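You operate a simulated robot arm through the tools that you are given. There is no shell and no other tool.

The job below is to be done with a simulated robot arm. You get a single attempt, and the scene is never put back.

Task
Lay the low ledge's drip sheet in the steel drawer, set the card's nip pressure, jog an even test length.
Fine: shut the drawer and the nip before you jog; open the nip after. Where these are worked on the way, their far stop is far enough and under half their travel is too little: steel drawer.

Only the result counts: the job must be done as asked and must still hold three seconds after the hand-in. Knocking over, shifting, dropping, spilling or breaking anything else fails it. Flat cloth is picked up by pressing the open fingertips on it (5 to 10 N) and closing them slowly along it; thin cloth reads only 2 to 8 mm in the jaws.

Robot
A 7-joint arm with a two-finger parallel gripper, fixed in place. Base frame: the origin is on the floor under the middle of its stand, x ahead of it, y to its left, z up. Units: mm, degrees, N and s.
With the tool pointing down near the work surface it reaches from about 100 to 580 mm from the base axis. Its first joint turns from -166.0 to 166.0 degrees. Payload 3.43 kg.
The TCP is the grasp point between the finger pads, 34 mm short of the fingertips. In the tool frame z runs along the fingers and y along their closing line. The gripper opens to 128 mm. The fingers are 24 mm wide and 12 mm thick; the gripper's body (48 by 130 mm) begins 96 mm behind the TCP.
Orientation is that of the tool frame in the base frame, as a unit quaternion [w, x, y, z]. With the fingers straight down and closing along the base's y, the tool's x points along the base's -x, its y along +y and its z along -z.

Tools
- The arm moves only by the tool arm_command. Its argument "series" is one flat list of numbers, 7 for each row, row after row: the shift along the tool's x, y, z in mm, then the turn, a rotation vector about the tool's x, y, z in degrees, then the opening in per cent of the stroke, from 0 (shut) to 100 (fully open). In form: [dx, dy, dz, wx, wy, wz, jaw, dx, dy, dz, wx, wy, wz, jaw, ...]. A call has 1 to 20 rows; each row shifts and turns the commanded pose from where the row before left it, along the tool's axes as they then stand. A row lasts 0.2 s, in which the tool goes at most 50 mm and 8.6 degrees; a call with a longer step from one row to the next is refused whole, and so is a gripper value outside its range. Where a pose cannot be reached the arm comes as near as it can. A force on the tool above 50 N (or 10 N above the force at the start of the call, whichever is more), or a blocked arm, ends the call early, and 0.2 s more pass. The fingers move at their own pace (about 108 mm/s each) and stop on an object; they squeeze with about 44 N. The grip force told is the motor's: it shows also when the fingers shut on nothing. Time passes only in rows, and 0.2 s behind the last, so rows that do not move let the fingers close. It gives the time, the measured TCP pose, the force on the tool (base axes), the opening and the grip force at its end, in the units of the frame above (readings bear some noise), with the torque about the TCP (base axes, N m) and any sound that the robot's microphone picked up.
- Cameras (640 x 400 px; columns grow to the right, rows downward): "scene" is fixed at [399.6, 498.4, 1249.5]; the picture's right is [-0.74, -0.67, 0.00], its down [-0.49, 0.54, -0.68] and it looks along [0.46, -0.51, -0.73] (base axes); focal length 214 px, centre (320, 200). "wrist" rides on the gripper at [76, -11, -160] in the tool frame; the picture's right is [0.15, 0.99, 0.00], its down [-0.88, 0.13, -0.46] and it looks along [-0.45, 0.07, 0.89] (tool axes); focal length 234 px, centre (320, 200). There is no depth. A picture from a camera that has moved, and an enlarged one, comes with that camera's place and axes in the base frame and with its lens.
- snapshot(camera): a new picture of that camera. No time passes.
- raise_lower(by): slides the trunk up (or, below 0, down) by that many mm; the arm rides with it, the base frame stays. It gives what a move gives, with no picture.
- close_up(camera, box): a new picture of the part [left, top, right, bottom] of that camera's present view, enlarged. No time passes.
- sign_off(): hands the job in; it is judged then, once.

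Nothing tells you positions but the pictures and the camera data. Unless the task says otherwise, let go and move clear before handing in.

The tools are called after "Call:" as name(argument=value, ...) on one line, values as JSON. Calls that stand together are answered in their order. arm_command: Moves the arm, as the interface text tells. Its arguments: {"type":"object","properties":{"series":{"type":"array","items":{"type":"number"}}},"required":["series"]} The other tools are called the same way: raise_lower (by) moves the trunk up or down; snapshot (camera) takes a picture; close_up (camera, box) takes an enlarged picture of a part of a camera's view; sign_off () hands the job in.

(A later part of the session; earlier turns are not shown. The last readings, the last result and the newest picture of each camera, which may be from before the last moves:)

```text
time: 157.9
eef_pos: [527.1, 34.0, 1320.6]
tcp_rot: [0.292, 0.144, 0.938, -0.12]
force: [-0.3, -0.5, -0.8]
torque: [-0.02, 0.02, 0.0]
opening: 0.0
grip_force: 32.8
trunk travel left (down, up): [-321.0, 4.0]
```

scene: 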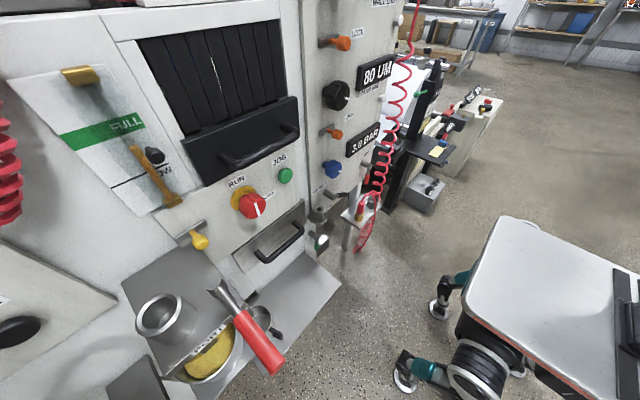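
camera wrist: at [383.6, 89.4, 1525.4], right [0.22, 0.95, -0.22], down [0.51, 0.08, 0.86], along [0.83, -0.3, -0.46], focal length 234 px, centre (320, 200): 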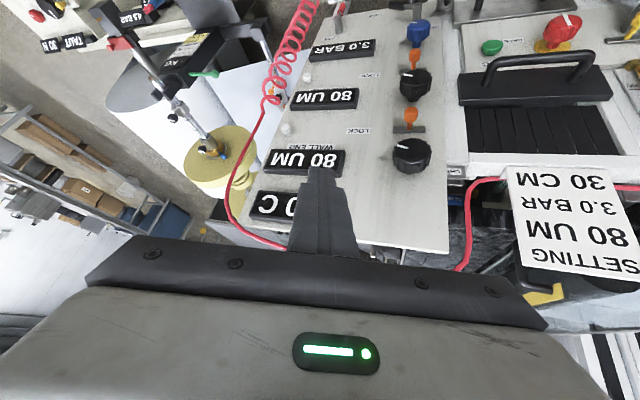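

Call:
arm_command(series=[11.6, 2.8, 16, 0, 0, 0, 0, 11.6, 2.8, 16, 0, 0, 0, 0, 11.6, 2.8, 16, 0, 0, 0, 0, 11.6, 2.8, 16, 0, 0, 0, 0, 11.6, 2.8, 16, 0, 0, 0, 0, 11.6, 2.8, 16, 0, 0, 0, 0, 11.6, 2.8, 16, 0, 0, 0, 0, 11.6, 2.8, 16, 0, 0, 0, 0])

Call:
snapshot(camera="wrist")

Call:
snapshot(camera="scene")

```text
time: 159.7
eef_pos: [530.5, 36.0, 1160.0]
tcp_rot: [0.292, 0.142, 0.938, -0.119]
force: [-0.2, -1.3, 0.2]
torque: [-0.02, 0.05, 0.02]
opening: 0.0
grip_force: 32.7
trunk travel left (down, up): [-321.0, 4.0]
```

```text
taken
camera wrist: at [384.4, 89.7, 1246.0], right [0.22, 0.95, -0.22], down [0.51, 0.09, 0.86], along [0.83, -0.3, -0.46], focal length 234 px, centre (320, 200)
```

wrist: 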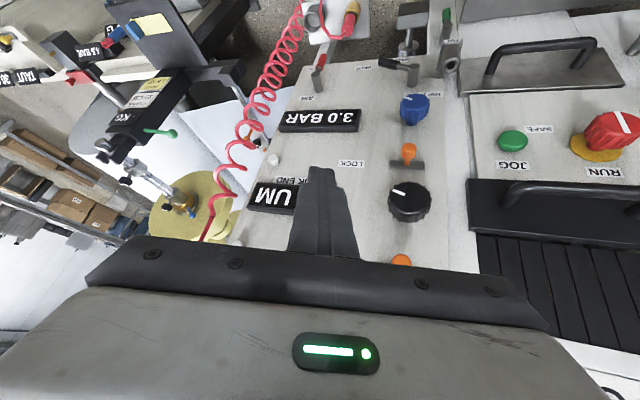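

```text
taken
```

scene: 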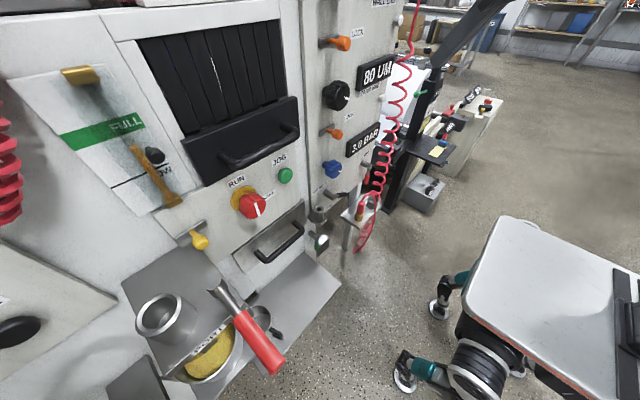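

Call:
arm_command(series=[0, 0, 0, -4.5, -1.09, -6.2, 0, 0, 0, 0, -4.5, -1.09, -6.2, 0, 0, 0, 0, -4.5, -1.09, -6.2, 0, 0, 0, 0, -4.5, -1.09, -6.2, 0, 11.6, 2.8, 16, 0, 0, 0, 0, 11.6, 2.8, 16, 0, 0, 0, 0, 11.6, 2.8, 16, 0, 0, 0, 0, 11.6, 2.8, 16, 0, 0, 0, 0, 11.6, 2.8, 16, 0, 0, 0, 0, 11.6, 2.8, 16, 0, 0, 0, 0, 11.6, 2.8, 16, 0, 0, 0, 0, 11.6, 2.8, 16, 0, 0, 0, 0])

Call:
snapshot(camera="wrist")

```text
time: 162.3
eef_pos: [526.8, 37.9, 1015.8]
tcp_rot: [0.313, -0.112, 0.942, -0.037]
force: [-1.6, 0.1, -0.9]
torque: [0.01, 0.02, -0.01]
opening: 0.1
grip_force: 33.1
out of reach, approached as far as the arm can: row 5, 6
trunk travel left (down, up): [-321.0, 4.0]
```

```text
taken
camera wrist: at [375.3, 9.3, 1101.0], right [-0.3, 0.93, -0.22], down [0.39, 0.33, 0.86], along [0.87, 0.17, -0.46], focal length 234 px, centre (320, 200)
```

wrist: 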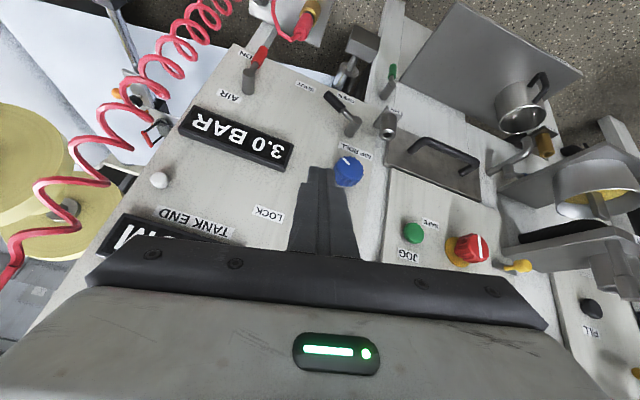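

Call:
arm_command(series=[0, 0, 0, 0, 0, 6.75, 0, 0, 0, 0, 0, 0, 6.75, 0, 0, 0, 0, 0, -6, 0, 0, 0, 0, 0, 0, -6, 0, 0, 0, 0, 0, 0, -6, 0, 0, 0, 0, 0, 0, -6, 0, 0])

Call:
arm_command(series=[0, 0, 0, 0, -6, 0, 0, 0, 0, 0, 0, -6, 0, 0, 0, 0, 0, 0, -6, 0, 0, 0, 0, 0, 0, -6, 0, 0, 0, 0, 0, 0, -5, 0, 0, 0, 0, 0, 0, 0, 0, 0])

Call:
snapshot(camera="wrist")

Call:
snapshot(camera="scene")

```text
time: 163.7
eef_pos: [533.0, 37.0, 1029.7]
tcp_rot: [0.479, -0.002, 0.878, 0.001]
force: [0.8, 0.3, -0.2]
torque: [0.0, 0.02, -0.01]
opening: 0.0
grip_force: 32.8
out of reach, approached as far as the arm can: row 6
trunk travel left (down, up): [-321.0, 4.0]
```

```text
time: 165.1
eef_pos: [532.3, 37.7, 1030.5]
tcp_rot: [0.479, -0.001, 0.878, 0.001]
force: [-0.3, 0.0, -0.4]
torque: [-0.03, -0.06, 0.01]
opening: 0.0
grip_force: 32.5
out of reach, approached as far as the arm can: row 1, 2, 3, 4, 5
trunk travel left (down, up): [-321.0, 4.0]
```

```text
taken
camera wrist: at [357.3, 25.9, 1052.6], right [-0.08, 0.99, -0.12], down [0.09, 0.13, 0.99], along [0.99, 0.07, -0.1], focal length 234 px, centre (320, 200)
```

wrist: 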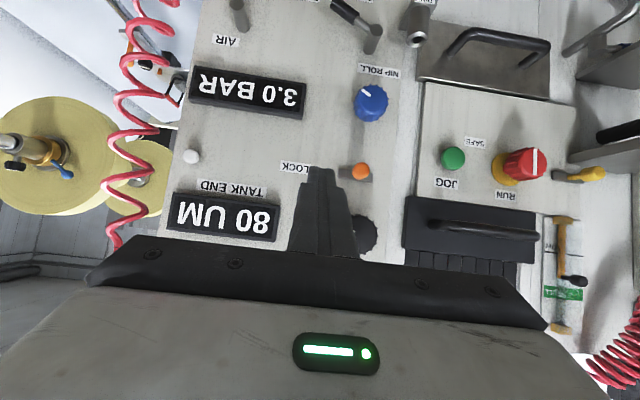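

```text
taken
```

scene: 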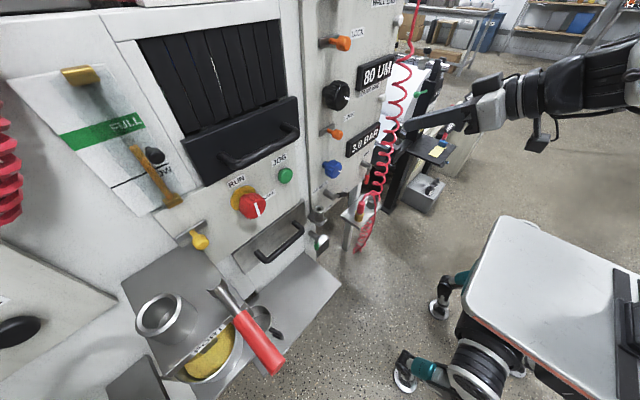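

Call:
arm_command(series=[21, 0, 13.6, 0, 0, 0, 0, 21, 0, 13.6, 0, 0, 0, 0, 21, 0, 13.6, 0, 0, 0, 0, 21, 0, 13.6, 0, 0, 0, 0, 21, 0, 13.6, 0, 0, 0, 0])

Call:
arm_command(series=[0, 0, 0, 0, -6, 0, 0, 0, 0, 0, 0, -6, 0, 0, 0, 0, 0, 0, -6, 0, 0])

```text
time: 166.3
eef_pos: [572.2, 30.0, 1002.8]
tcp_rot: [0.472, -0.002, 0.882, 0.002]
force: [-0.1, -0.6, -0.2]
torque: [0.01, 0.04, -0.01]
opening: 0.0
grip_force: 33.4
out of reach, approached as far as the arm can: row 1, 2, 3, 4, 5
trunk travel left (down, up): [-321.0, 4.0]
```

```text
time: 167.1
eef_pos: [572.2, 30.3, 1003.5]
tcp_rot: [0.471, -0.001, 0.882, 0.001]
force: [-0.5, -0.5, -0.2]
torque: [0.04, 0.02, -0.01]
opening: 0.3
grip_force: 32.9
out of reach, approached as far as the arm can: row 1, 2, 3
trunk travel left (down, up): [-321.0, 4.0]
```

The horizontal range isn't reachable from this posture; earlier it was crossed near (489, 11, 976). I'll retreat to free space, restore that trunk height, and repeat that crossing.

Call:
arm_command(series=[16.7, 0, -24.9, 0, 0, 0, 0, 16.7, 0, -24.9, 0, 0, 0, 0, 16.7, 0, -24.9, 0, 0, 0, 0, 0, 0, 0, 0, 6, 0, 0, 0, 0, 0, 0, 6, 0, 0])

Call:
raise_lower(by=-45)

```text
time: 168.3
eef_pos: [492.5, 28.0, 1028.9]
tcp_rot: [0.374, -0.002, 0.927, 0.001]
force: [0.1, -0.3, 0.6]
torque: [-0.03, 0.01, 0.01]
opening: 0.0
grip_force: 33.4
out of reach, approached as far as the arm can: row 1, 2, 3
trunk travel left (down, up): [-321.0, 4.0]
```

```text
time: 169.2
eef_pos: [493.5, 29.2, 984.5]
tcp_rot: [0.377, -0.002, 0.926, 0.001]
force: [0.4, -0.6, -0.4]
torque: [0.04, 0.03, 0.02]
opening: 0.2
grip_force: 33.4
trunk travel left (down, up): [-276.0, 49.0]
```

Call:
arm_command(series=[0, -9, 4, 0, -8, 0, 0, 0, -9, 4, 0, -8, 0, 0, 0, 0, 0, 0, -8, 0, 0, 0, 0, 0, 0, -8, 0, 0, 0, 0, 0, 0, 0, 0, 0])

Call:
snapshot(camera="wrist")

Call:
snapshot(camera="scene")

```text
time: 170.4
eef_pos: [509.6, 6.4, 1007.7]
tcp_rot: [0.493, -0.002, 0.87, 0.002]
force: [-0.6, 0.9, -0.1]
torque: [0.01, 0.02, -0.01]
opening: 0.0
grip_force: 33.2
out of reach, approached as far as the arm can: row 2, 3, 4
trunk travel left (down, up): [-276.0, 49.0]
```

```text
taken
camera wrist: at [333.3, -4.7, 1025.6], right [-0.08, 0.99, -0.12], down [0.06, 0.13, 0.99], along [0.99, 0.07, -0.07], focal length 234 px, centre (320, 200)
```

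wrist: 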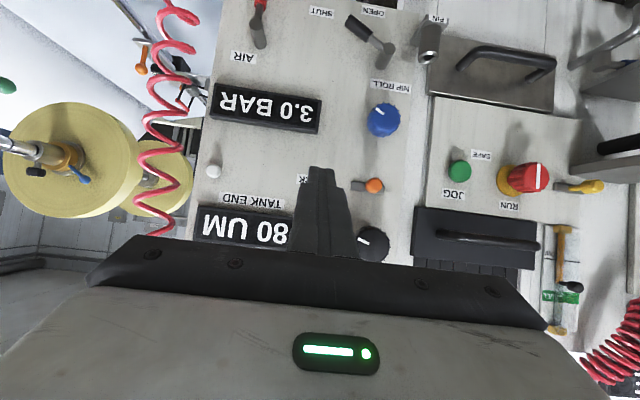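

```text
taken
```

scene: 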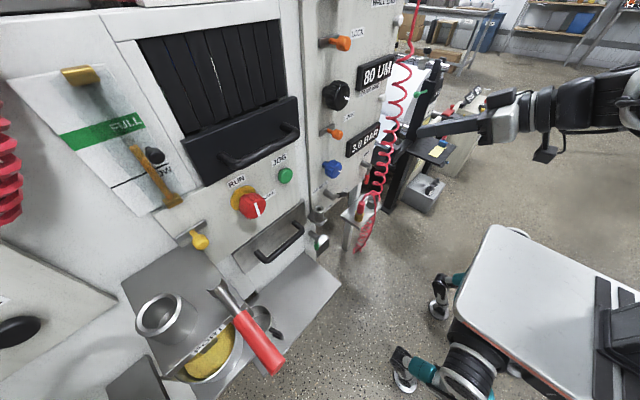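

Call:
arm_command(series=[0, 0, 0, 0, -8, 0, 0, 0, 0, 0, 0, -8, 0, 0, 0, 0, 0, 0, -8, 0, 0, 0, 0, 0, 0, -8, 0, 0, 0, 0, 0, 0, -8, 0, 0, 0, 0, 0, 0, -8, 0, 0])

```text
time: 171.8
eef_pos: [508.6, 7.1, 1009.6]
tcp_rot: [0.493, -0.001, 0.87, 0.001]
force: [0.9, -0.1, -0.3]
torque: [0.0, 0.03, 0.03]
opening: 0.0
grip_force: 33.2
out of reach, approached as far as the arm can: row 1, 2, 3, 4, 5, 6
trunk travel left (down, up): [-276.0, 49.0]
```

Call:
arm_command(series=[0, 0, 0, 6.86, 0, 4.12, 0, 0, 0, 0, 6.86, 0, 4.12, 0, 0, 0, 0, 6.86, 0, 4.12, 0, 0, 0, 0, 6.86, 0, 4.12, 0, 0, 0, 0, 6.86, 0, 4.12, 0, 0, 0, 0, 6.86, 0, 4.12, 0, 0, 0, 0, 6.86, 0, 4.12, 0])

Call:
arm_command(series=[0, 0, 0, 0, -8, 0, 0, 0, 0, 0, 0, -8, 0, 0, 0, 0, 0, 0, -8, 0, 0])

Call:
snapshot(camera="scene")

```text
time: 173.4
eef_pos: [508.8, 8.6, 1008.3]
tcp_rot: [0.435, 0.408, 0.769, -0.229]
force: [-0.3, 0.6, 0.2]
torque: [-0.02, -0.02, 0.01]
opening: 0.0
grip_force: 32.8
trunk travel left (down, up): [-276.0, 49.0]
```

```text
time: 174.2
eef_pos: [508.6, 7.6, 1009.0]
tcp_rot: [0.587, 0.35, 0.662, -0.308]
force: [0.9, 0.4, -0.9]
torque: [0.01, 0.03, -0.02]
opening: 0.1
grip_force: 33.0
trunk travel left (down, up): [-276.0, 49.0]
```

```text
taken
```

scene: 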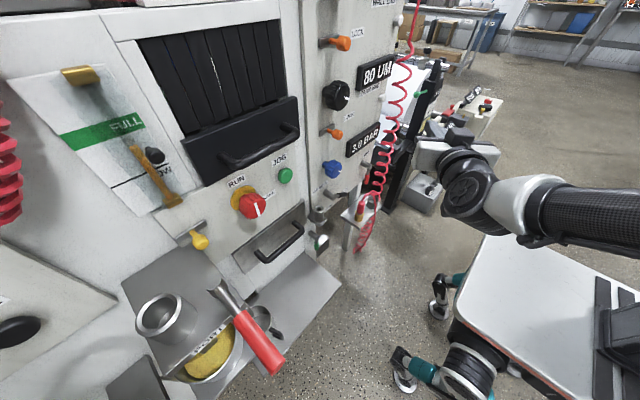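

Now the tool pitches up freely at this yaw. I'll level it and yaw back to face the panel.

Call:
arm_command(series=[0, 0, 0, -7.94, 0, -0.97, 0, 0, 0, 0, -7.94, 0, -0.97, 0, 0, 0, 0, -7.94, 0, -0.97, 0, 0, 0, 0, -7.94, 0, -0.97, 0, 0, 0, 0, -7.94, 0, -0.97, 0, 0, 0, 0, -7.94, 0, -0.97, 0, 0, 0, 0, -7.94, 0, -0.97, 0])

Call:
snapshot(camera="wrist")

Call:
snapshot(camera="scene")

```text
time: 175.8
eef_pos: [509.0, 7.3, 1007.9]
tcp_rot: [0.663, -0.001, 0.749, 0.004]
force: [0.3, 0.2, 0.1]
torque: [0.0, 0.03, -0.02]
opening: 0.4
grip_force: 32.9
trunk travel left (down, up): [-276.0, 49.0]
```

```text
taken
camera wrist: at [341.4, -4.4, 952.5], right [-0.02, 0.99, -0.14], down [-0.35, 0.12, 0.93], along [0.94, 0.07, 0.34], focal length 234 px, centre (320, 200)
```

wrist: 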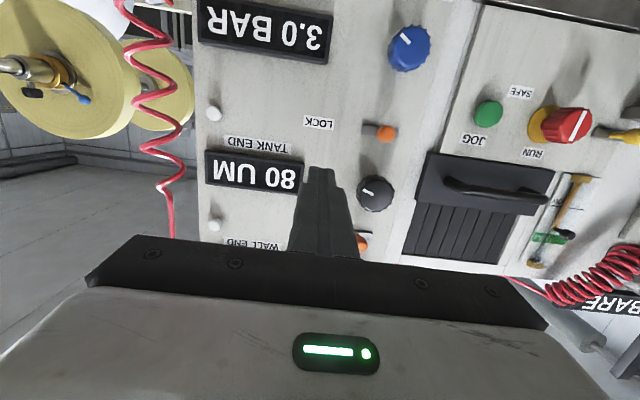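

```text
taken
```

scene: 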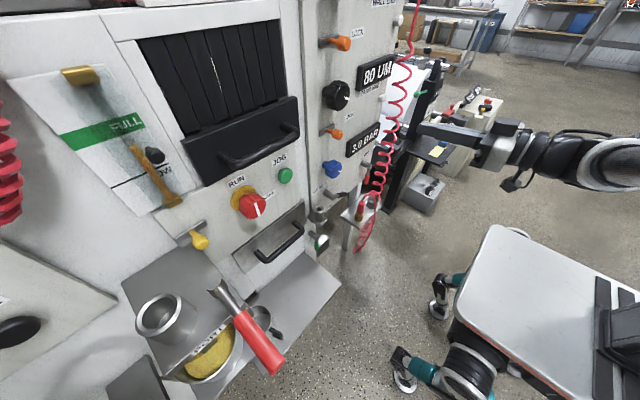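

Recovered: the tool is level and facing the panel. Moving back to the JOG stand-off with the same tilt as before.

Call:
arm_command(series=[18.2, 33.3, 0.6, 0, 0, 0, 0, 18.2, 33.3, 0.6, 0, 0, 0, 0, 18.2, 33.3, 0.6, 0, 0, 0, 0, 18.2, 33.3, 0.6, 0, 0, 0, 0, 18.2, 33.3, 0.6, 0, 0, 0, 0, 18.2, 33.3, 0.6, 0, 0, 0, 0, 0, 0, 0, 0, -6.9, 0, 0, 0, 0, 0, -4.6, -2.6, 4.48, 0, 0, 0, 0, -4.6, -2.6, 4.48, 0, 0, 0, 0, -4.6, -2.6, 4.48, 0])

Call:
snapshot(camera="wrist")

```text
time: 178.0
eef_pos: [516.5, 222.2, 982.4]
tcp_rot: [0.742, -0.003, 0.648, 0.172]
force: [-0.1, -0.5, 0.3]
torque: [0.0, 0.03, -0.01]
opening: 0.0
grip_force: 33.1
out of reach, approached as far as the arm can: row 6, 7, 8, 9, 10
trunk travel left (down, up): [-276.0, 49.0]
```

```text
taken
camera wrist: at [374.5, 195.3, 881.3], right [-0.24, 0.97, 0.07], down [-0.56, -0.2, 0.8], along [0.79, 0.15, 0.59], focal length 234 px, centre (320, 200)
```

wrist: 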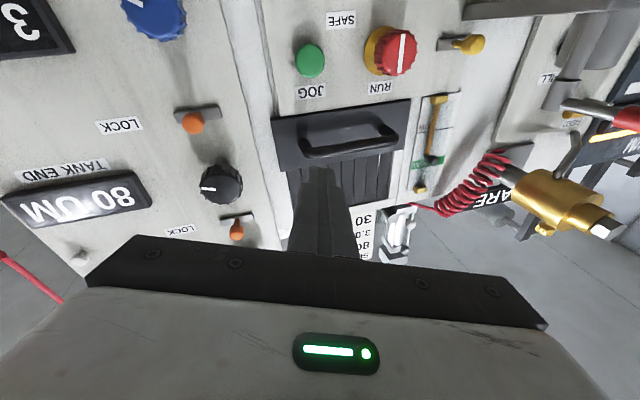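

Call:
arm_command(series=[0, 0, 0, 4.6, 2.6, -4.48, 0, 0, 0, 0, 4.6, 2.6, -4.48, 0, 0, 0, 0, 4.6, 2.6, -4.48, 0, 0, -40, 0, 8, 0, 0, 0, 0, -40, 0, 8, 0, 0, 0, 0, -30, 0, 8, 0, 0, 0, 0, 0, 0, 8, 0, 0, 0, 0, 0, 0, 8, 0, 0, 0, 0, 0, 0, 8, 0, 0, 0, 0, 0, 0, 8, 0, 0, 0])

Call:
arm_command(series=[25, 0, 0, 0, 0, 0, 0, 25, 0, 0, 0, 0, 0, 0, 25, 0, 0, 0, 0, 0, 0, 25, 0, 0, 0, 0, 0, 0, 25, 0, 0, 0, 0, 0, 0, 25, 0, 0, 0, 0, 0, 0])

Call:
snapshot(camera="scene")

```text
time: 180.2
eef_pos: [503.1, 113.5, 981.2]
tcp_rot: [0.624, 0.332, 0.626, -0.33]
force: [0.1, -0.5, 0.1]
torque: [-0.01, -0.01, 0.02]
opening: 0.1
grip_force: 33.0
trunk travel left (down, up): [-276.0, 49.0]
```

```text
time: 181.6
eef_pos: [503.1, 114.8, 933.0]
tcp_rot: [0.624, 0.332, 0.626, -0.33]
force: [0.6, 0.5, -0.2]
torque: [-0.03, -0.02, 0.0]
opening: 0.0
grip_force: 32.6
out of reach, approached as far as the arm can: row 3, 4, 5, 6
trunk travel left (down, up): [-276.0, 49.0]
```

```text
taken
```

scene: 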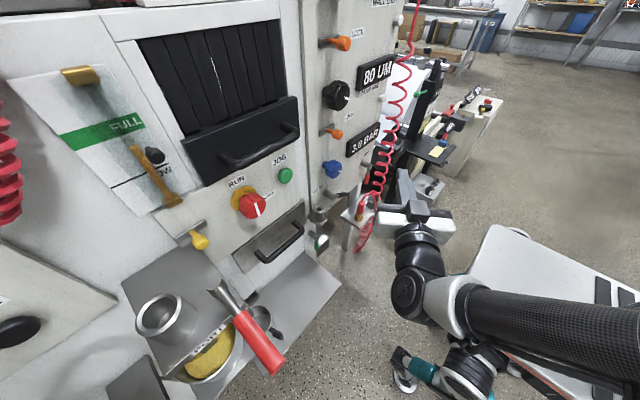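

In this posture the level tool just can't go low relative to the trunk, so I'll use the trunk instead: raise the hand with the arm, then lower the trunk.

Call:
arm_command(series=[-25, 0, 0, 0, 0, 0, 0, -25, 0, 0, 0, 0, 0, 0, -25, 0, 0, 0, 0, 0, 0, -25, 0, 0, 0, 0, 0, 0, -8, 0, 0, -8, 0, 0, 0, 0, 0, 0, -8, 0, 0, 0, 0, 0, 0, -8, 0, 0, 0, 0, 0, 0, -8, 0, 0, 0, 0, 0, 0, -8, 0, 0, 0, 0, 0, 0, -8, 0, 0, 0, 0, 0, 0, -8, 0, 0, 0])

Call:
snapshot(camera="scene")

Call:
snapshot(camera="wrist")

```text
time: 184.0
eef_pos: [503.0, 112.4, 1040.4]
tcp_rot: [0.707, -0.002, 0.707, 0.003]
force: [-0.1, -0.7, -0.4]
torque: [0.0, 0.01, -0.02]
opening: 0.0
grip_force: 33.1
trunk travel left (down, up): [-276.0, 49.0]
```

```text
taken
```

scene: 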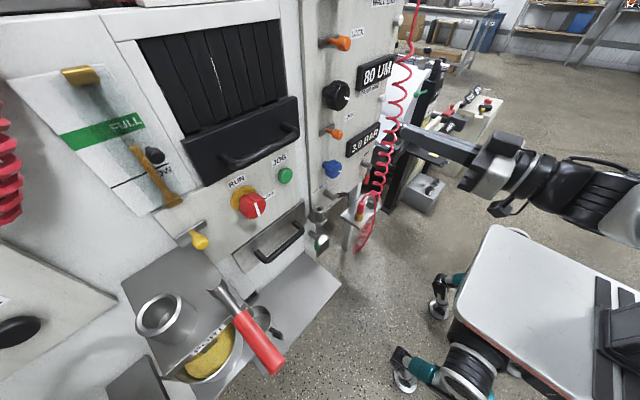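

```text
taken
camera wrist: at [343.5, 101.5, 964.8], right [-0.01, 0.99, -0.14], down [-0.46, 0.12, 0.88], along [0.89, 0.07, 0.45], focal length 234 px, centre (320, 200)
```

wrist: 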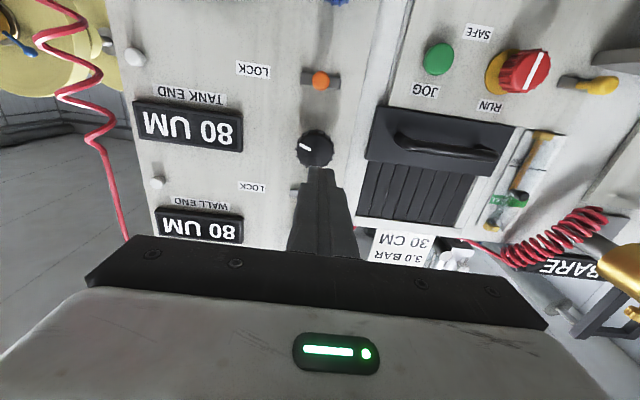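

Call:
raise_lower(by=-122)

Call:
arm_command(series=[0, 30, 0, 0, 0, 0, 0, 0, 30, 0, 0, 0, 0, 0, 0, 30, 0, 0, 0, 0, 0, 0, 30, 0, 0, 0, 0, 0, 0, 30, 0, 0, 0, 0, 0])

Call:
snapshot(camera="wrist")

Call:
snapshot(camera="scene")

```text
time: 185.5
eef_pos: [503.6, 113.6, 918.9]
tcp_rot: [0.707, -0.002, 0.707, 0.003]
force: [0.2, 0.5, -0.3]
torque: [0.03, -0.01, 0.01]
opening: 0.0
grip_force: 33.6
trunk travel left (down, up): [-154.0, 171.0]
```

```text
time: 186.7
eef_pos: [502.5, 262.8, 919.1]
tcp_rot: [0.707, -0.001, 0.707, 0.002]
force: [0.2, -0.1, -0.2]
torque: [0.01, 0.02, -0.04]
opening: 0.4
grip_force: 33.2
trunk travel left (down, up): [-154.0, 171.0]
```

```text
taken
camera wrist: at [343.2, 251.3, 843.0], right [-0.01, 0.99, -0.14], down [-0.46, 0.13, 0.88], along [0.89, 0.07, 0.45], focal length 234 px, centre (320, 200)
```

wrist: 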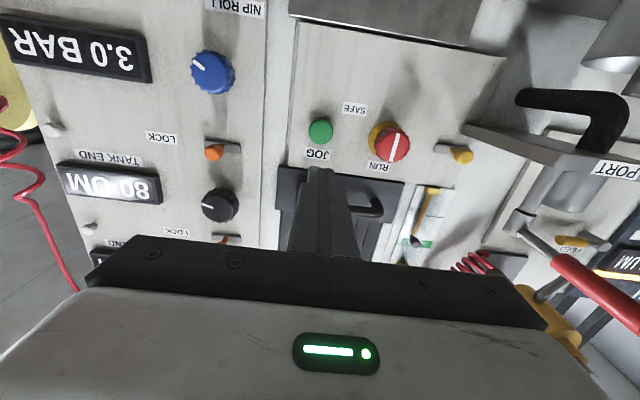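

```text
taken
```

scene: 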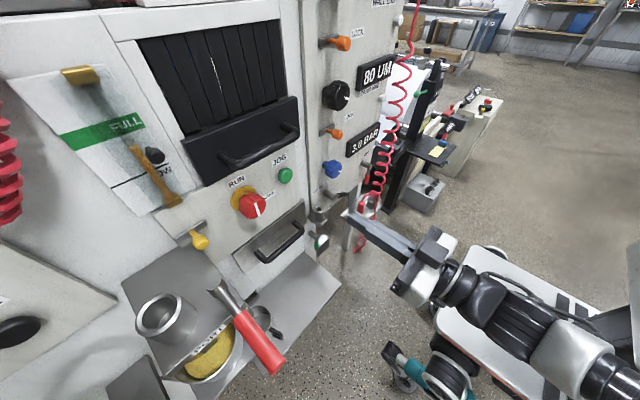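

Aligned straight with JOG in this posture, with no reach warnings. Advancing to just short of the button.

Call:
arm_command(series=[0, 1, 40, 0, 0, 0, 0, 0, 1, 40, 0, 0, 0, 0, 0, 0, 40, 0, 0, 0, 0, 0, 0, 40, 0, 0, 0, 0, 0, 0, 14, 0, 0, 0, 0])

Call:
close_up(camera="scene", box=[230, 130, 330, 220])

Call:
close_up(camera="wrist", box=[240, 100, 420, 220])

```text
time: 187.9
eef_pos: [676.9, 265.6, 917.3]
tcp_rot: [0.707, -0.001, 0.707, 0.002]
force: [-0.5, 0.7, 0.5]
torque: [0.0, 0.0, 0.01]
opening: 0.1
grip_force: 33.3
trunk travel left (down, up): [-154.0, 171.0]
```

```text
4.44 times, centred on (280, 175) of scene
camera zoom: at [399.6, 498.4, 1249.5], right [-0.74, -0.67, 0.0], down [-0.49, 0.54, -0.68], along [0.46, -0.51, -0.73], focal length 953 px, centre (498, 311)
```

zoom: 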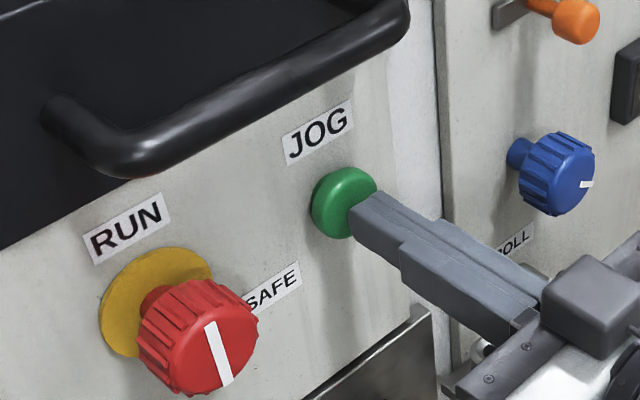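

```text
3.33 times, centred on (330, 160) of wrist
camera zoom: at [517.0, 253.8, 842.5], right [-0.01, 0.99, -0.14], down [-0.46, 0.13, 0.88], along [0.89, 0.07, 0.45], focal length 781 px, centre (287, 333)
```

zoom: 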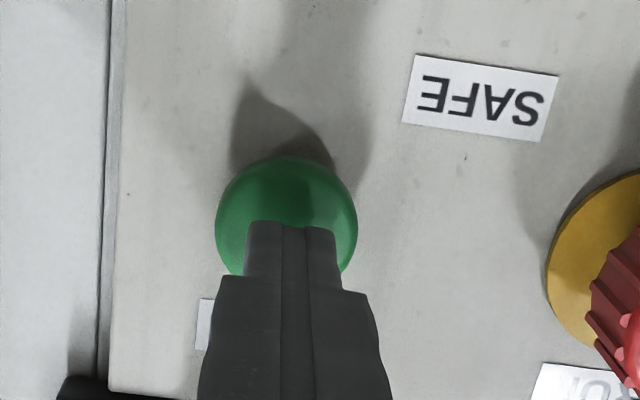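

Pressing and holding about 2.8 s this time.

Call:
arm_command(series=[0, 0, 3, 0, 0, 0, 0, 0, 0, 3, 0, 0, 0, 0, 0, 0, 3.5, 0, 0, 0, 0, 0, 0, 0.5, 0, 0, 0, 0, 0, 0, 0, 0, 0, 0, 0, 0, 0, 0, 0, 0, 0, 0, 0, 0, 0, 0, 0, 0, 0, 0, 0, 0, 0, 0, 0, 0, 0, 0, 0, 0, 0, 0, 0, 0, 0, 0, 0, 0, 0, 0, 0, 0, 0, 0, 0, 0, 0, 0, 0, 0, 0, 0, 0, 0, 0, 0, 0, 0, 0, 0, 0, 0, 0, 0, 0, 0, 0, 0, 0, 0, 0, 0, 0, 0, 0, 0, 0, 0, 0, 0, 0, 0])

Call:
snapshot(camera="scene")

```text
time: 191.3
eef_pos: [686.9, 265.9, 918.8]
tcp_rot: [0.707, -0.001, 0.707, 0.003]
force: [-0.6, 0.5, 0.0]
torque: [0.05, -0.01, -0.01]
opening: 0.3
grip_force: 33.3
trunk travel left (down, up): [-154.0, 171.0]
```

```text
taken
```

scene: 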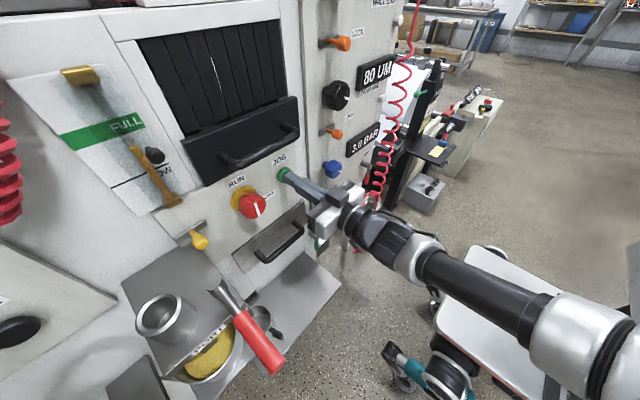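

No click and almost no force this time; let me look at the contact.

Call:
close_up(camera="wrist", box=[270, 110, 390, 200])

Call:
close_up(camera="scene", box=[250, 140, 330, 200])

```text
4.44 times, centred on (330, 155) of wrist
camera zoom: at [526.7, 254.7, 842.9], right [-0.01, 0.99, -0.14], down [-0.46, 0.13, 0.88], along [0.89, 0.07, 0.45], focal length 1041 px, centre (276, 400)
```

zoom: 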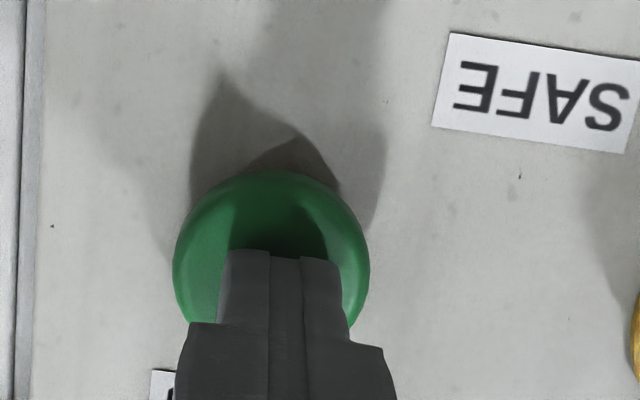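

```text
6.67 times, centred on (290, 170) of scene
camera zoom: at [399.6, 498.4, 1249.5], right [-0.74, -0.67, 0.0], down [-0.49, 0.54, -0.68], along [0.46, -0.51, -0.73], focal length 1430 px, centre (520, 400)
```

zoom: 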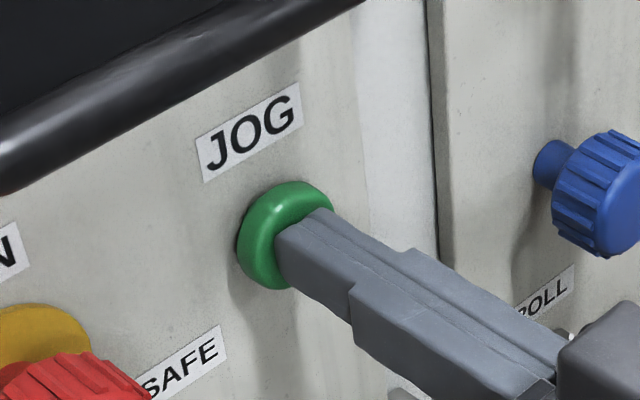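

The tip is only just touching. Pushing in a few millimetres more until it clicks.

Call:
arm_command(series=[0, 0, 1.5, 0, 0, 0, 0, 0, 0, 1.5, 0, 0, 0, 0])

Call:
arm_command(series=[0, 0, 1.5, 0, 0, 0, 0])

```text
time: 191.9
eef_pos: [689.1, 265.2, 919.7]
tcp_rot: [0.707, -0.002, 0.707, 0.002]
force: [-2.2, 2.5, -0.3]
torque: [0.01, 0.0, 0.04]
opening: 0.0
grip_force: 32.9
trunk travel left (down, up): [-154.0, 171.0]
heard: click
```

```text
time: 192.3
eef_pos: [690.7, 264.5, 919.1]
tcp_rot: [0.707, -0.001, 0.707, 0.002]
force: [-6.1, 0.7, -0.1]
torque: [0.02, 0.04, -0.02]
opening: 0.1
grip_force: 32.8
trunk travel left (down, up): [-154.0, 171.0]
```

Clicked and firmly pressed. Holding ~2.2 s.

Call:
arm_command(series=[0, 0, 0, 0, 0, 0, 0, 0, 0, 0, 0, 0, 0, 0, 0, 0, 0, 0, 0, 0, 0, 0, 0, 0, 0, 0, 0, 0, 0, 0, 0, 0, 0, 0, 0, 0, 0, 0, 0, 0, 0, 0, 0, 0, 0, 0, 0, 0, 0, 0, 0, 0, 0, 0, 0, 0, 0, 0, 0, 0, 0, 0, 0, 0, 0, 0, 0, 0, 0, 0])

Call:
snapshot(camera="wrist")

```text
time: 194.5
eef_pos: [691.5, 265.2, 918.8]
tcp_rot: [0.707, 0.0, 0.707, 0.002]
force: [-8.6, 0.0, -3.2]
torque: [0.0, 0.13, -0.03]
opening: 0.0
grip_force: 32.8
trunk travel left (down, up): [-154.0, 171.0]
```

```text
taken
camera wrist: at [531.1, 254.3, 843.0], right [-0.01, 0.99, -0.14], down [-0.46, 0.13, 0.88], along [0.89, 0.07, 0.45], focal length 234 px, centre (320, 200)
```

wrist: 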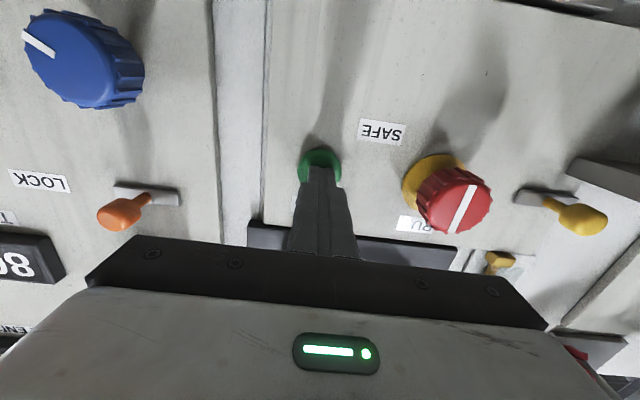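

Releasing and going to a spot where the display is readable.

Call:
arm_command(series=[0, 0, -15, 0, 0, 0, 0, 0, 0, -40, 0, 0, 0, 0, 0, 0, -40, 0, 0, 0, 0, 0, 0, -40, 0, 0, 0, 0, 0, 0, -40, 0, 0, 0, 0, 0, -30, -12, 0, 0, 0, 0, 0, -30, 0, 0, 0, 0, 0, 0, -30, 0, 0, 0, 0, 0, 0, -30, 0, 0, 0, 0, 0, 0, -30, 0, 0, 0, 0, 0])

Call:
close_up(camera="wrist", box=[440, 140, 640, 300])

```text
time: 196.7
eef_pos: [506.2, 114.3, 917.7]
tcp_rot: [0.707, 0.0, 0.707, 0.003]
force: [-0.3, 0.4, 0.5]
torque: [0.02, 0.02, 0.03]
opening: 0.2
grip_force: 33.0
trunk travel left (down, up): [-154.0, 171.0]
```

```text
2.50 times, centred on (540, 220) of wrist
camera zoom: at [346.4, 103.0, 841.8], right [-0.01, 0.99, -0.14], down [-0.46, 0.13, 0.88], along [0.89, 0.07, 0.45], focal length 585 px, centre (-230, 150)
```

zoom: 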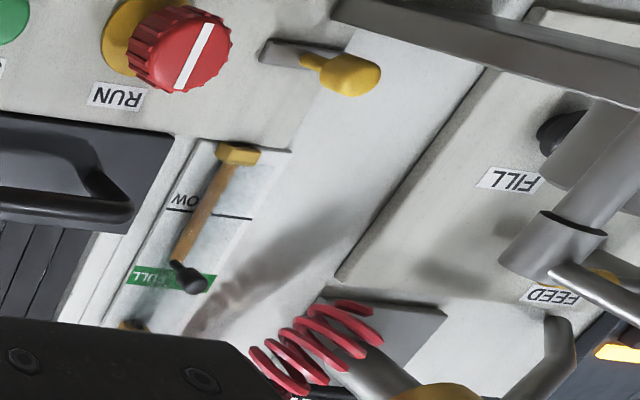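

Call:
raise_lower(by=122)

Call:
snapshot(camera="wrist")

Call:
close_up(camera="wrist", box=[480, 200, 640, 310])

```text
time: 198.2
eef_pos: [504.9, 115.2, 1039.7]
tcp_rot: [0.707, -0.001, 0.707, 0.002]
force: [0.3, -0.7, 0.3]
torque: [-0.02, 0.03, 0.02]
opening: 0.2
grip_force: 33.0
trunk travel left (down, up): [-276.0, 49.0]
```

```text
taken
camera wrist: at [346.7, 103.2, 963.5], right [-0.01, 0.99, -0.14], down [-0.46, 0.13, 0.88], along [0.89, 0.07, 0.45], focal length 234 px, centre (320, 200)
```

wrist: 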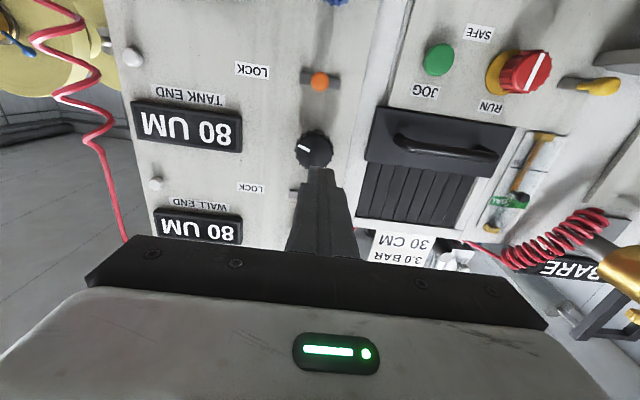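

```text
3.64 times, centred on (560, 255) of wrist
camera zoom: at [346.7, 103.2, 963.5], right [-0.01, 0.99, -0.14], down [-0.46, 0.13, 0.88], along [0.89, 0.07, 0.45], focal length 852 px, centre (-553, 0)
```

zoom: 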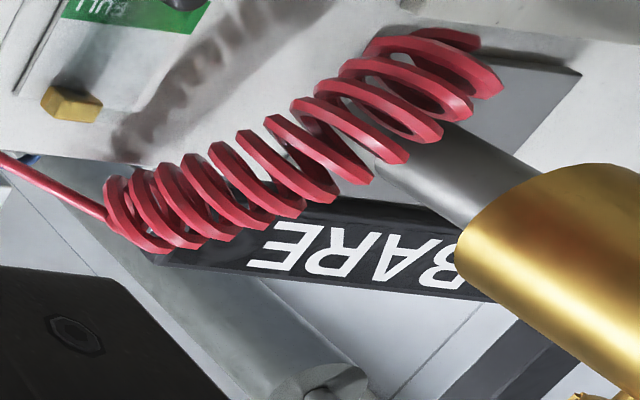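

Still BARE. I'll examine the RUN/SAFE selector closely, since the machine might be isolated.

Call:
close_up(camera="wrist", box=[470, 20, 570, 120])

Call:
close_up(camera="scene", box=[220, 165, 300, 225])

Call:
close_up(camera="wrist", box=[400, 20, 520, 120])

```text
4.00 times, centred on (520, 70) of wrist
camera zoom: at [346.7, 103.2, 963.5], right [-0.01, 0.99, -0.14], down [-0.46, 0.13, 0.88], along [0.89, 0.07, 0.45], focal length 937 px, centre (-480, 720)
```

zoom: 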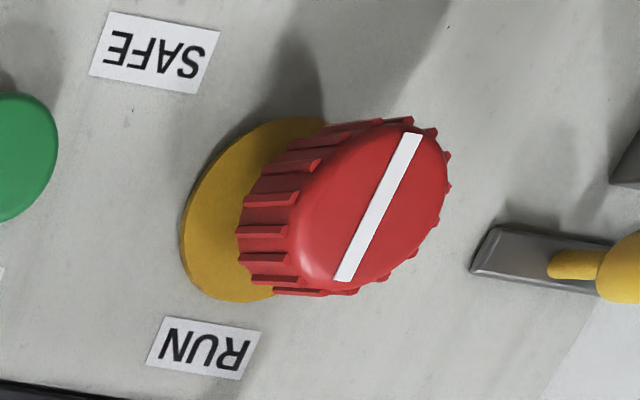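

```text
6.67 times, centred on (260, 195) of scene
camera zoom: at [399.6, 498.4, 1249.5], right [-0.74, -0.67, 0.0], down [-0.49, 0.54, -0.68], along [0.46, -0.51, -0.73], focal length 1430 px, centre (720, 233)
```

zoom: 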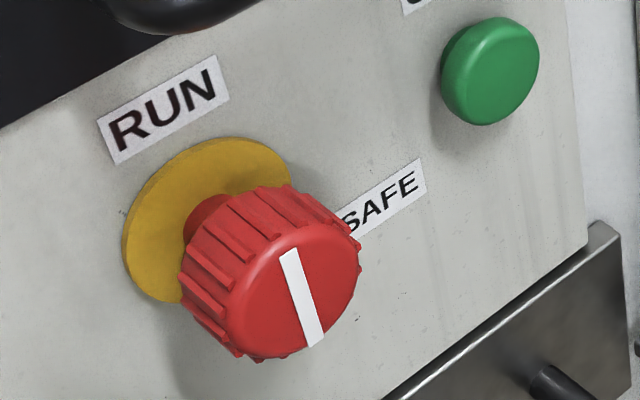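

```text
4.00 times, centred on (460, 70) of wrist
camera zoom: at [346.7, 103.2, 963.5], right [-0.01, 0.99, -0.14], down [-0.46, 0.13, 0.88], along [0.89, 0.07, 0.45], focal length 937 px, centre (-240, 720)
```

zoom: 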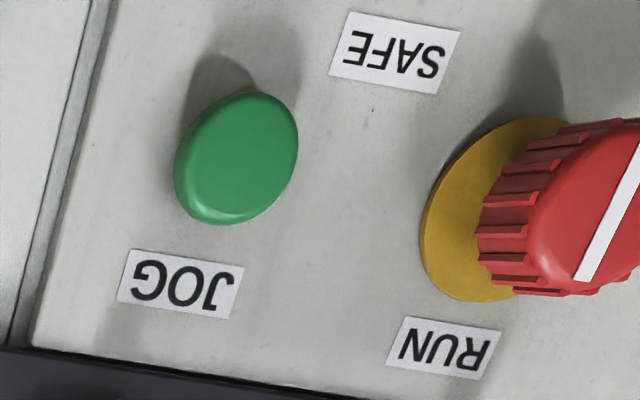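

The selector is on RUN. The jog may simply need a longer hold to run 30 cm. I'll go back and hold JOG continuously for longer.

Call:
raise_lower(by=-122)

Call:
arm_command(series=[0, 30, 0, 0, 0, 0, 0, 0, 30, 0, 0, 0, 0, 0, 0, 30, 0, 0, 0, 0, 0, 0, 30, 0, 0, 0, 0, 0, 0, 30, 12, 0, 0, 0, 0, 0, 0, 40, 0, 0, 0, 0, 0, 0, 40, 0, 0, 0, 0, 0, 0, 40, 0, 0, 0, 0, 0, 0, 40, 0, 0, 0, 0])

Call:
close_up(camera="scene", box=[230, 130, 330, 220])

```text
time: 199.8
eef_pos: [506.6, 115.0, 917.0]
tcp_rot: [0.707, -0.002, 0.707, 0.002]
force: [-0.1, 0.1, 0.1]
torque: [0.01, 0.0, 0.02]
opening: 0.0
grip_force: 33.1
trunk travel left (down, up): [-154.0, 171.0]
```

```text
time: 201.8
eef_pos: [675.2, 266.1, 919.5]
tcp_rot: [0.707, -0.001, 0.707, 0.003]
force: [0.1, 0.0, 0.4]
torque: [-0.01, 0.06, 0.02]
opening: 0.0
grip_force: 33.0
trunk travel left (down, up): [-154.0, 171.0]
```

```text
4.44 times, centred on (280, 175) of scene
camera zoom: at [399.6, 498.4, 1249.5], right [-0.74, -0.67, 0.0], down [-0.49, 0.54, -0.68], along [0.46, -0.51, -0.73], focal length 953 px, centre (498, 311)
```

zoom: 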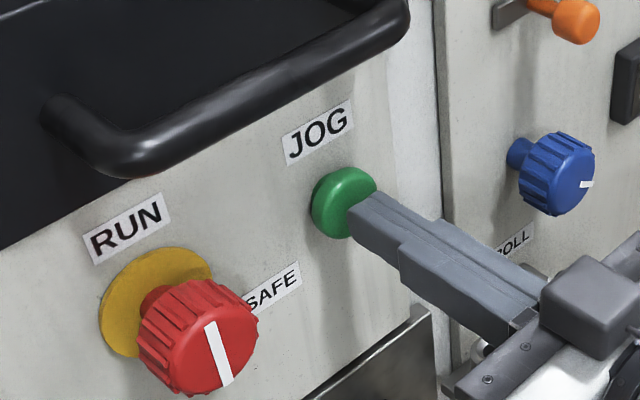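

Call:
arm_command(series=[0, 0, 5, 0, 0, 0, 0, 0, 0, 5, 0, 0, 0, 0, 0, 0, 3, 0, 0, 0, 0, 0, 0, 3, 0, 0, 0, 0, 0, 0, 0, 0, 0, 0, 0, 0, 0, 0, 0, 0, 0, 0, 0, 0, 0, 0, 0, 0, 0, 0, 0, 0, 0, 0, 0, 0, 0, 0, 0, 0, 0, 0, 0, 0, 0, 0, 0, 0, 0, 0, 0, 0, 0, 0, 0, 0, 0, 0, 0, 0, 0, 0, 0, 0, 0, 0, 0, 0, 0, 0, 0, 0, 0, 0, 0, 0, 0, 0, 0, 0, 0, 0, 0, 0, 0, 0, 0, 0, 0, 0, 0, 0, 0, 0, 0, 0, 0, 0, 0, 0, 0, 0, 0, 0, 0, 0, 0, 0, 0, 0, 0, 0, 0, 0, 0, 0, 0, 0, 0, 0])

Call:
arm_command(series=[0, 0, 0, 0, 0, 0, 0, 0, 0, 0, 0, 0, 0, 0, 0, 0, 0, 0, 0, 0, 0, 0, 0, 0, 0, 0, 0, 0, 0, 0, 0, 0, 0, 0, 0, 0, 0, 0, 0, 0, 0, 0, 0, 0, 0, 0, 0, 0, 0, 0, 0, 0, 0, 0, 0, 0, 0, 0, 0, 0, 0, 0, 0, 0, 0, 0, 0, 0, 0, 0, 0, 0, 0, 0, 0, 0, 0])

Call:
snapshot(camera="wrist")

```text
time: 205.9
eef_pos: [693.1, 266.5, 918.0]
tcp_rot: [0.707, -0.001, 0.707, 0.003]
force: [-36.5, -6.3, -8.6]
torque: [-0.07, 0.42, -0.29]
opening: 0.0
grip_force: 32.6
trunk travel left (down, up): [-154.0, 171.0]
heard: click
```

```text
time: 208.3
eef_pos: [691.8, 266.2, 918.2]
tcp_rot: [0.707, -0.001, 0.707, 0.004]
force: [-36.6, -6.4, -8.0]
torque: [-0.01, 0.43, -0.29]
opening: 0.1
grip_force: 33.2
trunk travel left (down, up): [-154.0, 171.0]
```

```text
taken
camera wrist: at [532.8, 254.7, 842.7], right [-0.01, 0.99, -0.14], down [-0.46, 0.13, 0.88], along [0.89, 0.07, 0.45], focal length 234 px, centre (320, 200)
```

wrist: 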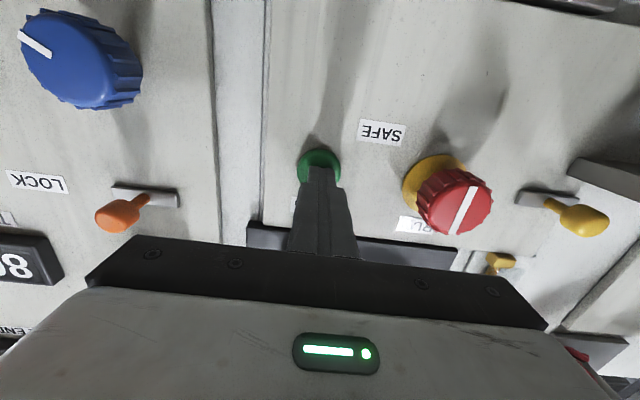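

Held fully pressed about 5.3 s. Releasing and checking the display again.

Call:
arm_command(series=[0, 0, -15, 0, 0, 0, 0, 0, 0, -40, 0, 0, 0, 0, 0, 0, -40, 0, 0, 0, 0, 0, 0, -40, 0, 0, 0, 0, 0, 0, -40, 0, 0, 0, 0, 0, -30, -12, 0, 0, 0, 0, 0, -30, 0, 0, 0, 0, 0, 0, -30, 0, 0, 0, 0, 0, 0, -30, 0, 0, 0, 0, 0, 0, -30, 0, 0, 0, 0, 0])

Call:
raise_lower(by=122)

Call:
snapshot(camera="wrist")

Call:
close_up(camera="wrist", box=[480, 200, 640, 310])

```text
time: 210.6
eef_pos: [507.7, 115.5, 918.9]
tcp_rot: [0.707, -0.003, 0.707, 0.002]
force: [0.1, 0.1, -0.1]
torque: [-0.01, 0.02, -0.02]
opening: 0.3
grip_force: 32.9
trunk travel left (down, up): [-154.0, 171.0]
```

```text
time: 212.1
eef_pos: [507.9, 116.3, 1040.3]
tcp_rot: [0.707, -0.003, 0.707, 0.003]
force: [-0.3, 0.3, 0.2]
torque: [0.0, 0.03, -0.01]
opening: 0.1
grip_force: 33.3
trunk travel left (down, up): [-276.0, 49.0]
```

```text
taken
camera wrist: at [348.7, 104.1, 964.3], right [-0.01, 0.99, -0.14], down [-0.46, 0.13, 0.88], along [0.89, 0.07, 0.45], focal length 234 px, centre (320, 200)
```

wrist: 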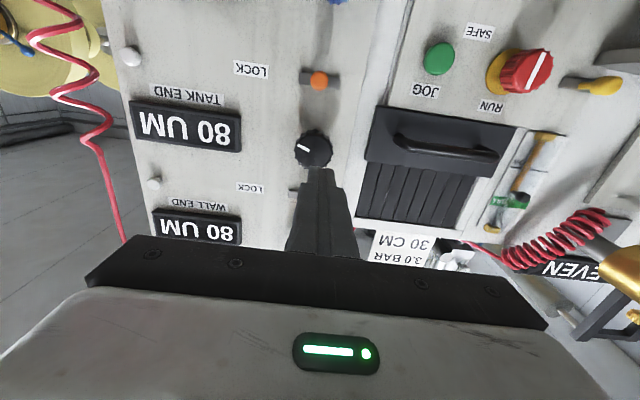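

```text
3.64 times, centred on (560, 255) of wrist
camera zoom: at [348.7, 104.1, 964.3], right [-0.01, 0.99, -0.14], down [-0.46, 0.13, 0.88], along [0.89, 0.07, 0.45], focal length 852 px, centre (-553, 0)
```

zoom: 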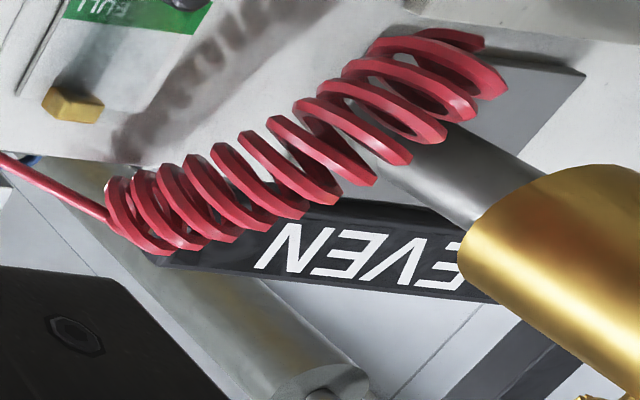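

The display now reads EVEN — the test length is done. Finally I must open the nip. I'll move right to y ≈ 50 and lower the trunk toward the lever's height.

Call:
arm_command(series=[0, -33, 0, 0, 0, 0, 0, 0, -33, 0, 0, 0, 0, 0])

Call:
raise_lower(by=-200)

Call:
snapshot(camera="scene")

Call:
snapshot(camera="wrist")

```text
time: 212.7
eef_pos: [509.7, 48.2, 1039.0]
tcp_rot: [0.707, -0.001, 0.707, 0.003]
force: [0.4, -0.5, 0.1]
torque: [0.03, 0.03, -0.02]
opening: 0.3
grip_force: 32.7
trunk travel left (down, up): [-276.0, 49.0]
```

```text
time: 214.8
eef_pos: [509.5, 48.2, 838.9]
tcp_rot: [0.707, -0.001, 0.707, 0.002]
force: [-0.3, 0.1, 0.0]
torque: [0.0, 0.01, -0.03]
opening: 0.0
grip_force: 33.0
trunk travel left (down, up): [-76.0, 249.0]
```

```text
taken
```

scene: 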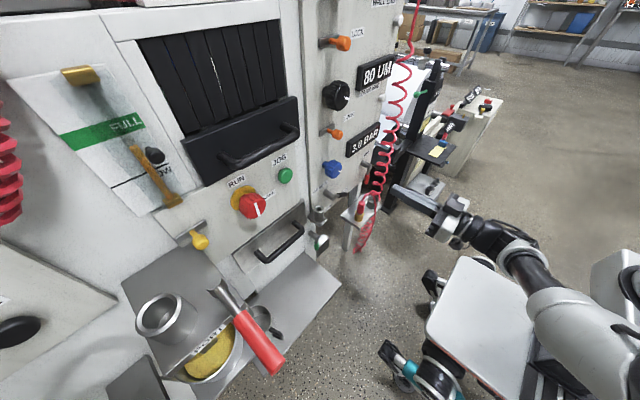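

```text
taken
camera wrist: at [349.8, 37.7, 763.4], right [-0.01, 0.99, -0.14], down [-0.46, 0.13, 0.88], along [0.89, 0.07, 0.45], focal length 234 px, centre (320, 200)
```

wrist: 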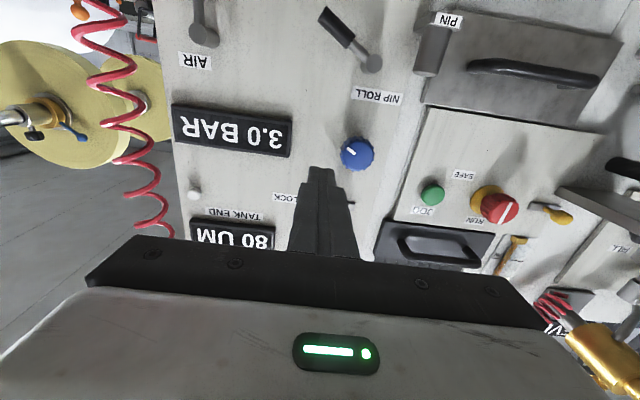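

Call:
raise_lower(by=-60)

Call:
arm_command(series=[25, 0, 0, 0, 0, 0, 20, 25, 0, 0, 0, 0, 0, 40, 25, 0, 0, 0, 0, 0, 40])

Call:
snapshot(camera="scene")

```text
time: 215.8
eef_pos: [509.2, 49.0, 779.3]
tcp_rot: [0.707, -0.001, 0.707, 0.003]
force: [-0.2, -0.5, 0.2]
torque: [0.01, 0.02, 0.01]
opening: 0.1
grip_force: 32.9
trunk travel left (down, up): [-16.0, 309.0]
```

```text
time: 216.6
eef_pos: [510.9, 49.5, 706.1]
tcp_rot: [0.706, -0.002, 0.708, 0.004]
force: [-0.1, -0.1, 0.1]
torque: [0.02, 0.0, -0.01]
opening: 51.0
grip_force: 0.0
out of reach, approached as far as the arm can: row 3
trunk travel left (down, up): [-16.0, 309.0]
```

```text
taken
```

scene: 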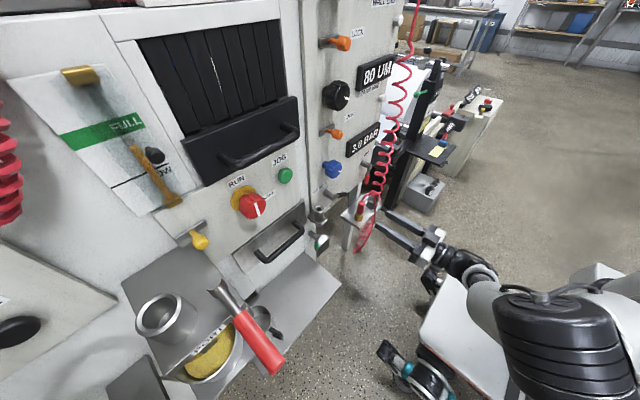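

Call:
raise_lower(by=-16)

Call:
arm_command(series=[0, 0, 30, 0, 0, 0, 40, 0, 0, 30, 0, 0, 0, 40, 0, 0, 30, 0, 0, 0, 40])

Call:
snapshot(camera="wrist")

```text
time: 217.3
eef_pos: [510.7, 50.4, 691.1]
tcp_rot: [0.706, -0.001, 0.708, 0.002]
force: [0.1, -0.7, -0.1]
torque: [0.02, 0.0, 0.0]
opening: 51.3
grip_force: 0.0
trunk travel left (down, up): [0.0, 324.0]
```

```text
time: 218.1
eef_pos: [600.3, 50.0, 690.3]
tcp_rot: [0.705, -0.001, 0.709, 0.003]
force: [0.6, 0.1, 0.2]
torque: [-0.01, -0.03, 0.03]
opening: 51.2
grip_force: 0.1
trunk travel left (down, up): [0.0, 324.0]
```

```text
taken
camera wrist: at [441.0, 38.5, 615.6], right [-0.01, 0.99, -0.14], down [-0.45, 0.13, 0.88], along [0.89, 0.07, 0.45], focal length 234 px, centre (320, 200)
```

wrist: 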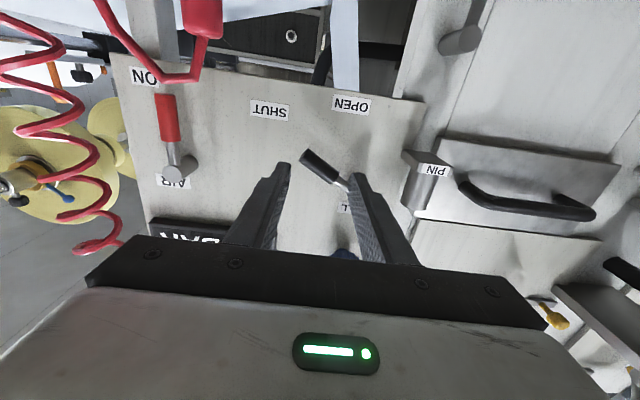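

Call:
arm_command(series=[15, 0, 0, 0, 0, 0, 40, 15, 0, 0, 0, 0, 0, 40])

```text
time: 218.7
eef_pos: [600.6, 49.5, 659.9]
tcp_rot: [0.707, -0.001, 0.708, 0.002]
force: [-0.1, 0.2, 0.1]
torque: [-0.02, -0.01, -0.04]
opening: 51.3
grip_force: 0.0
trunk travel left (down, up): [0.0, 324.0]
```

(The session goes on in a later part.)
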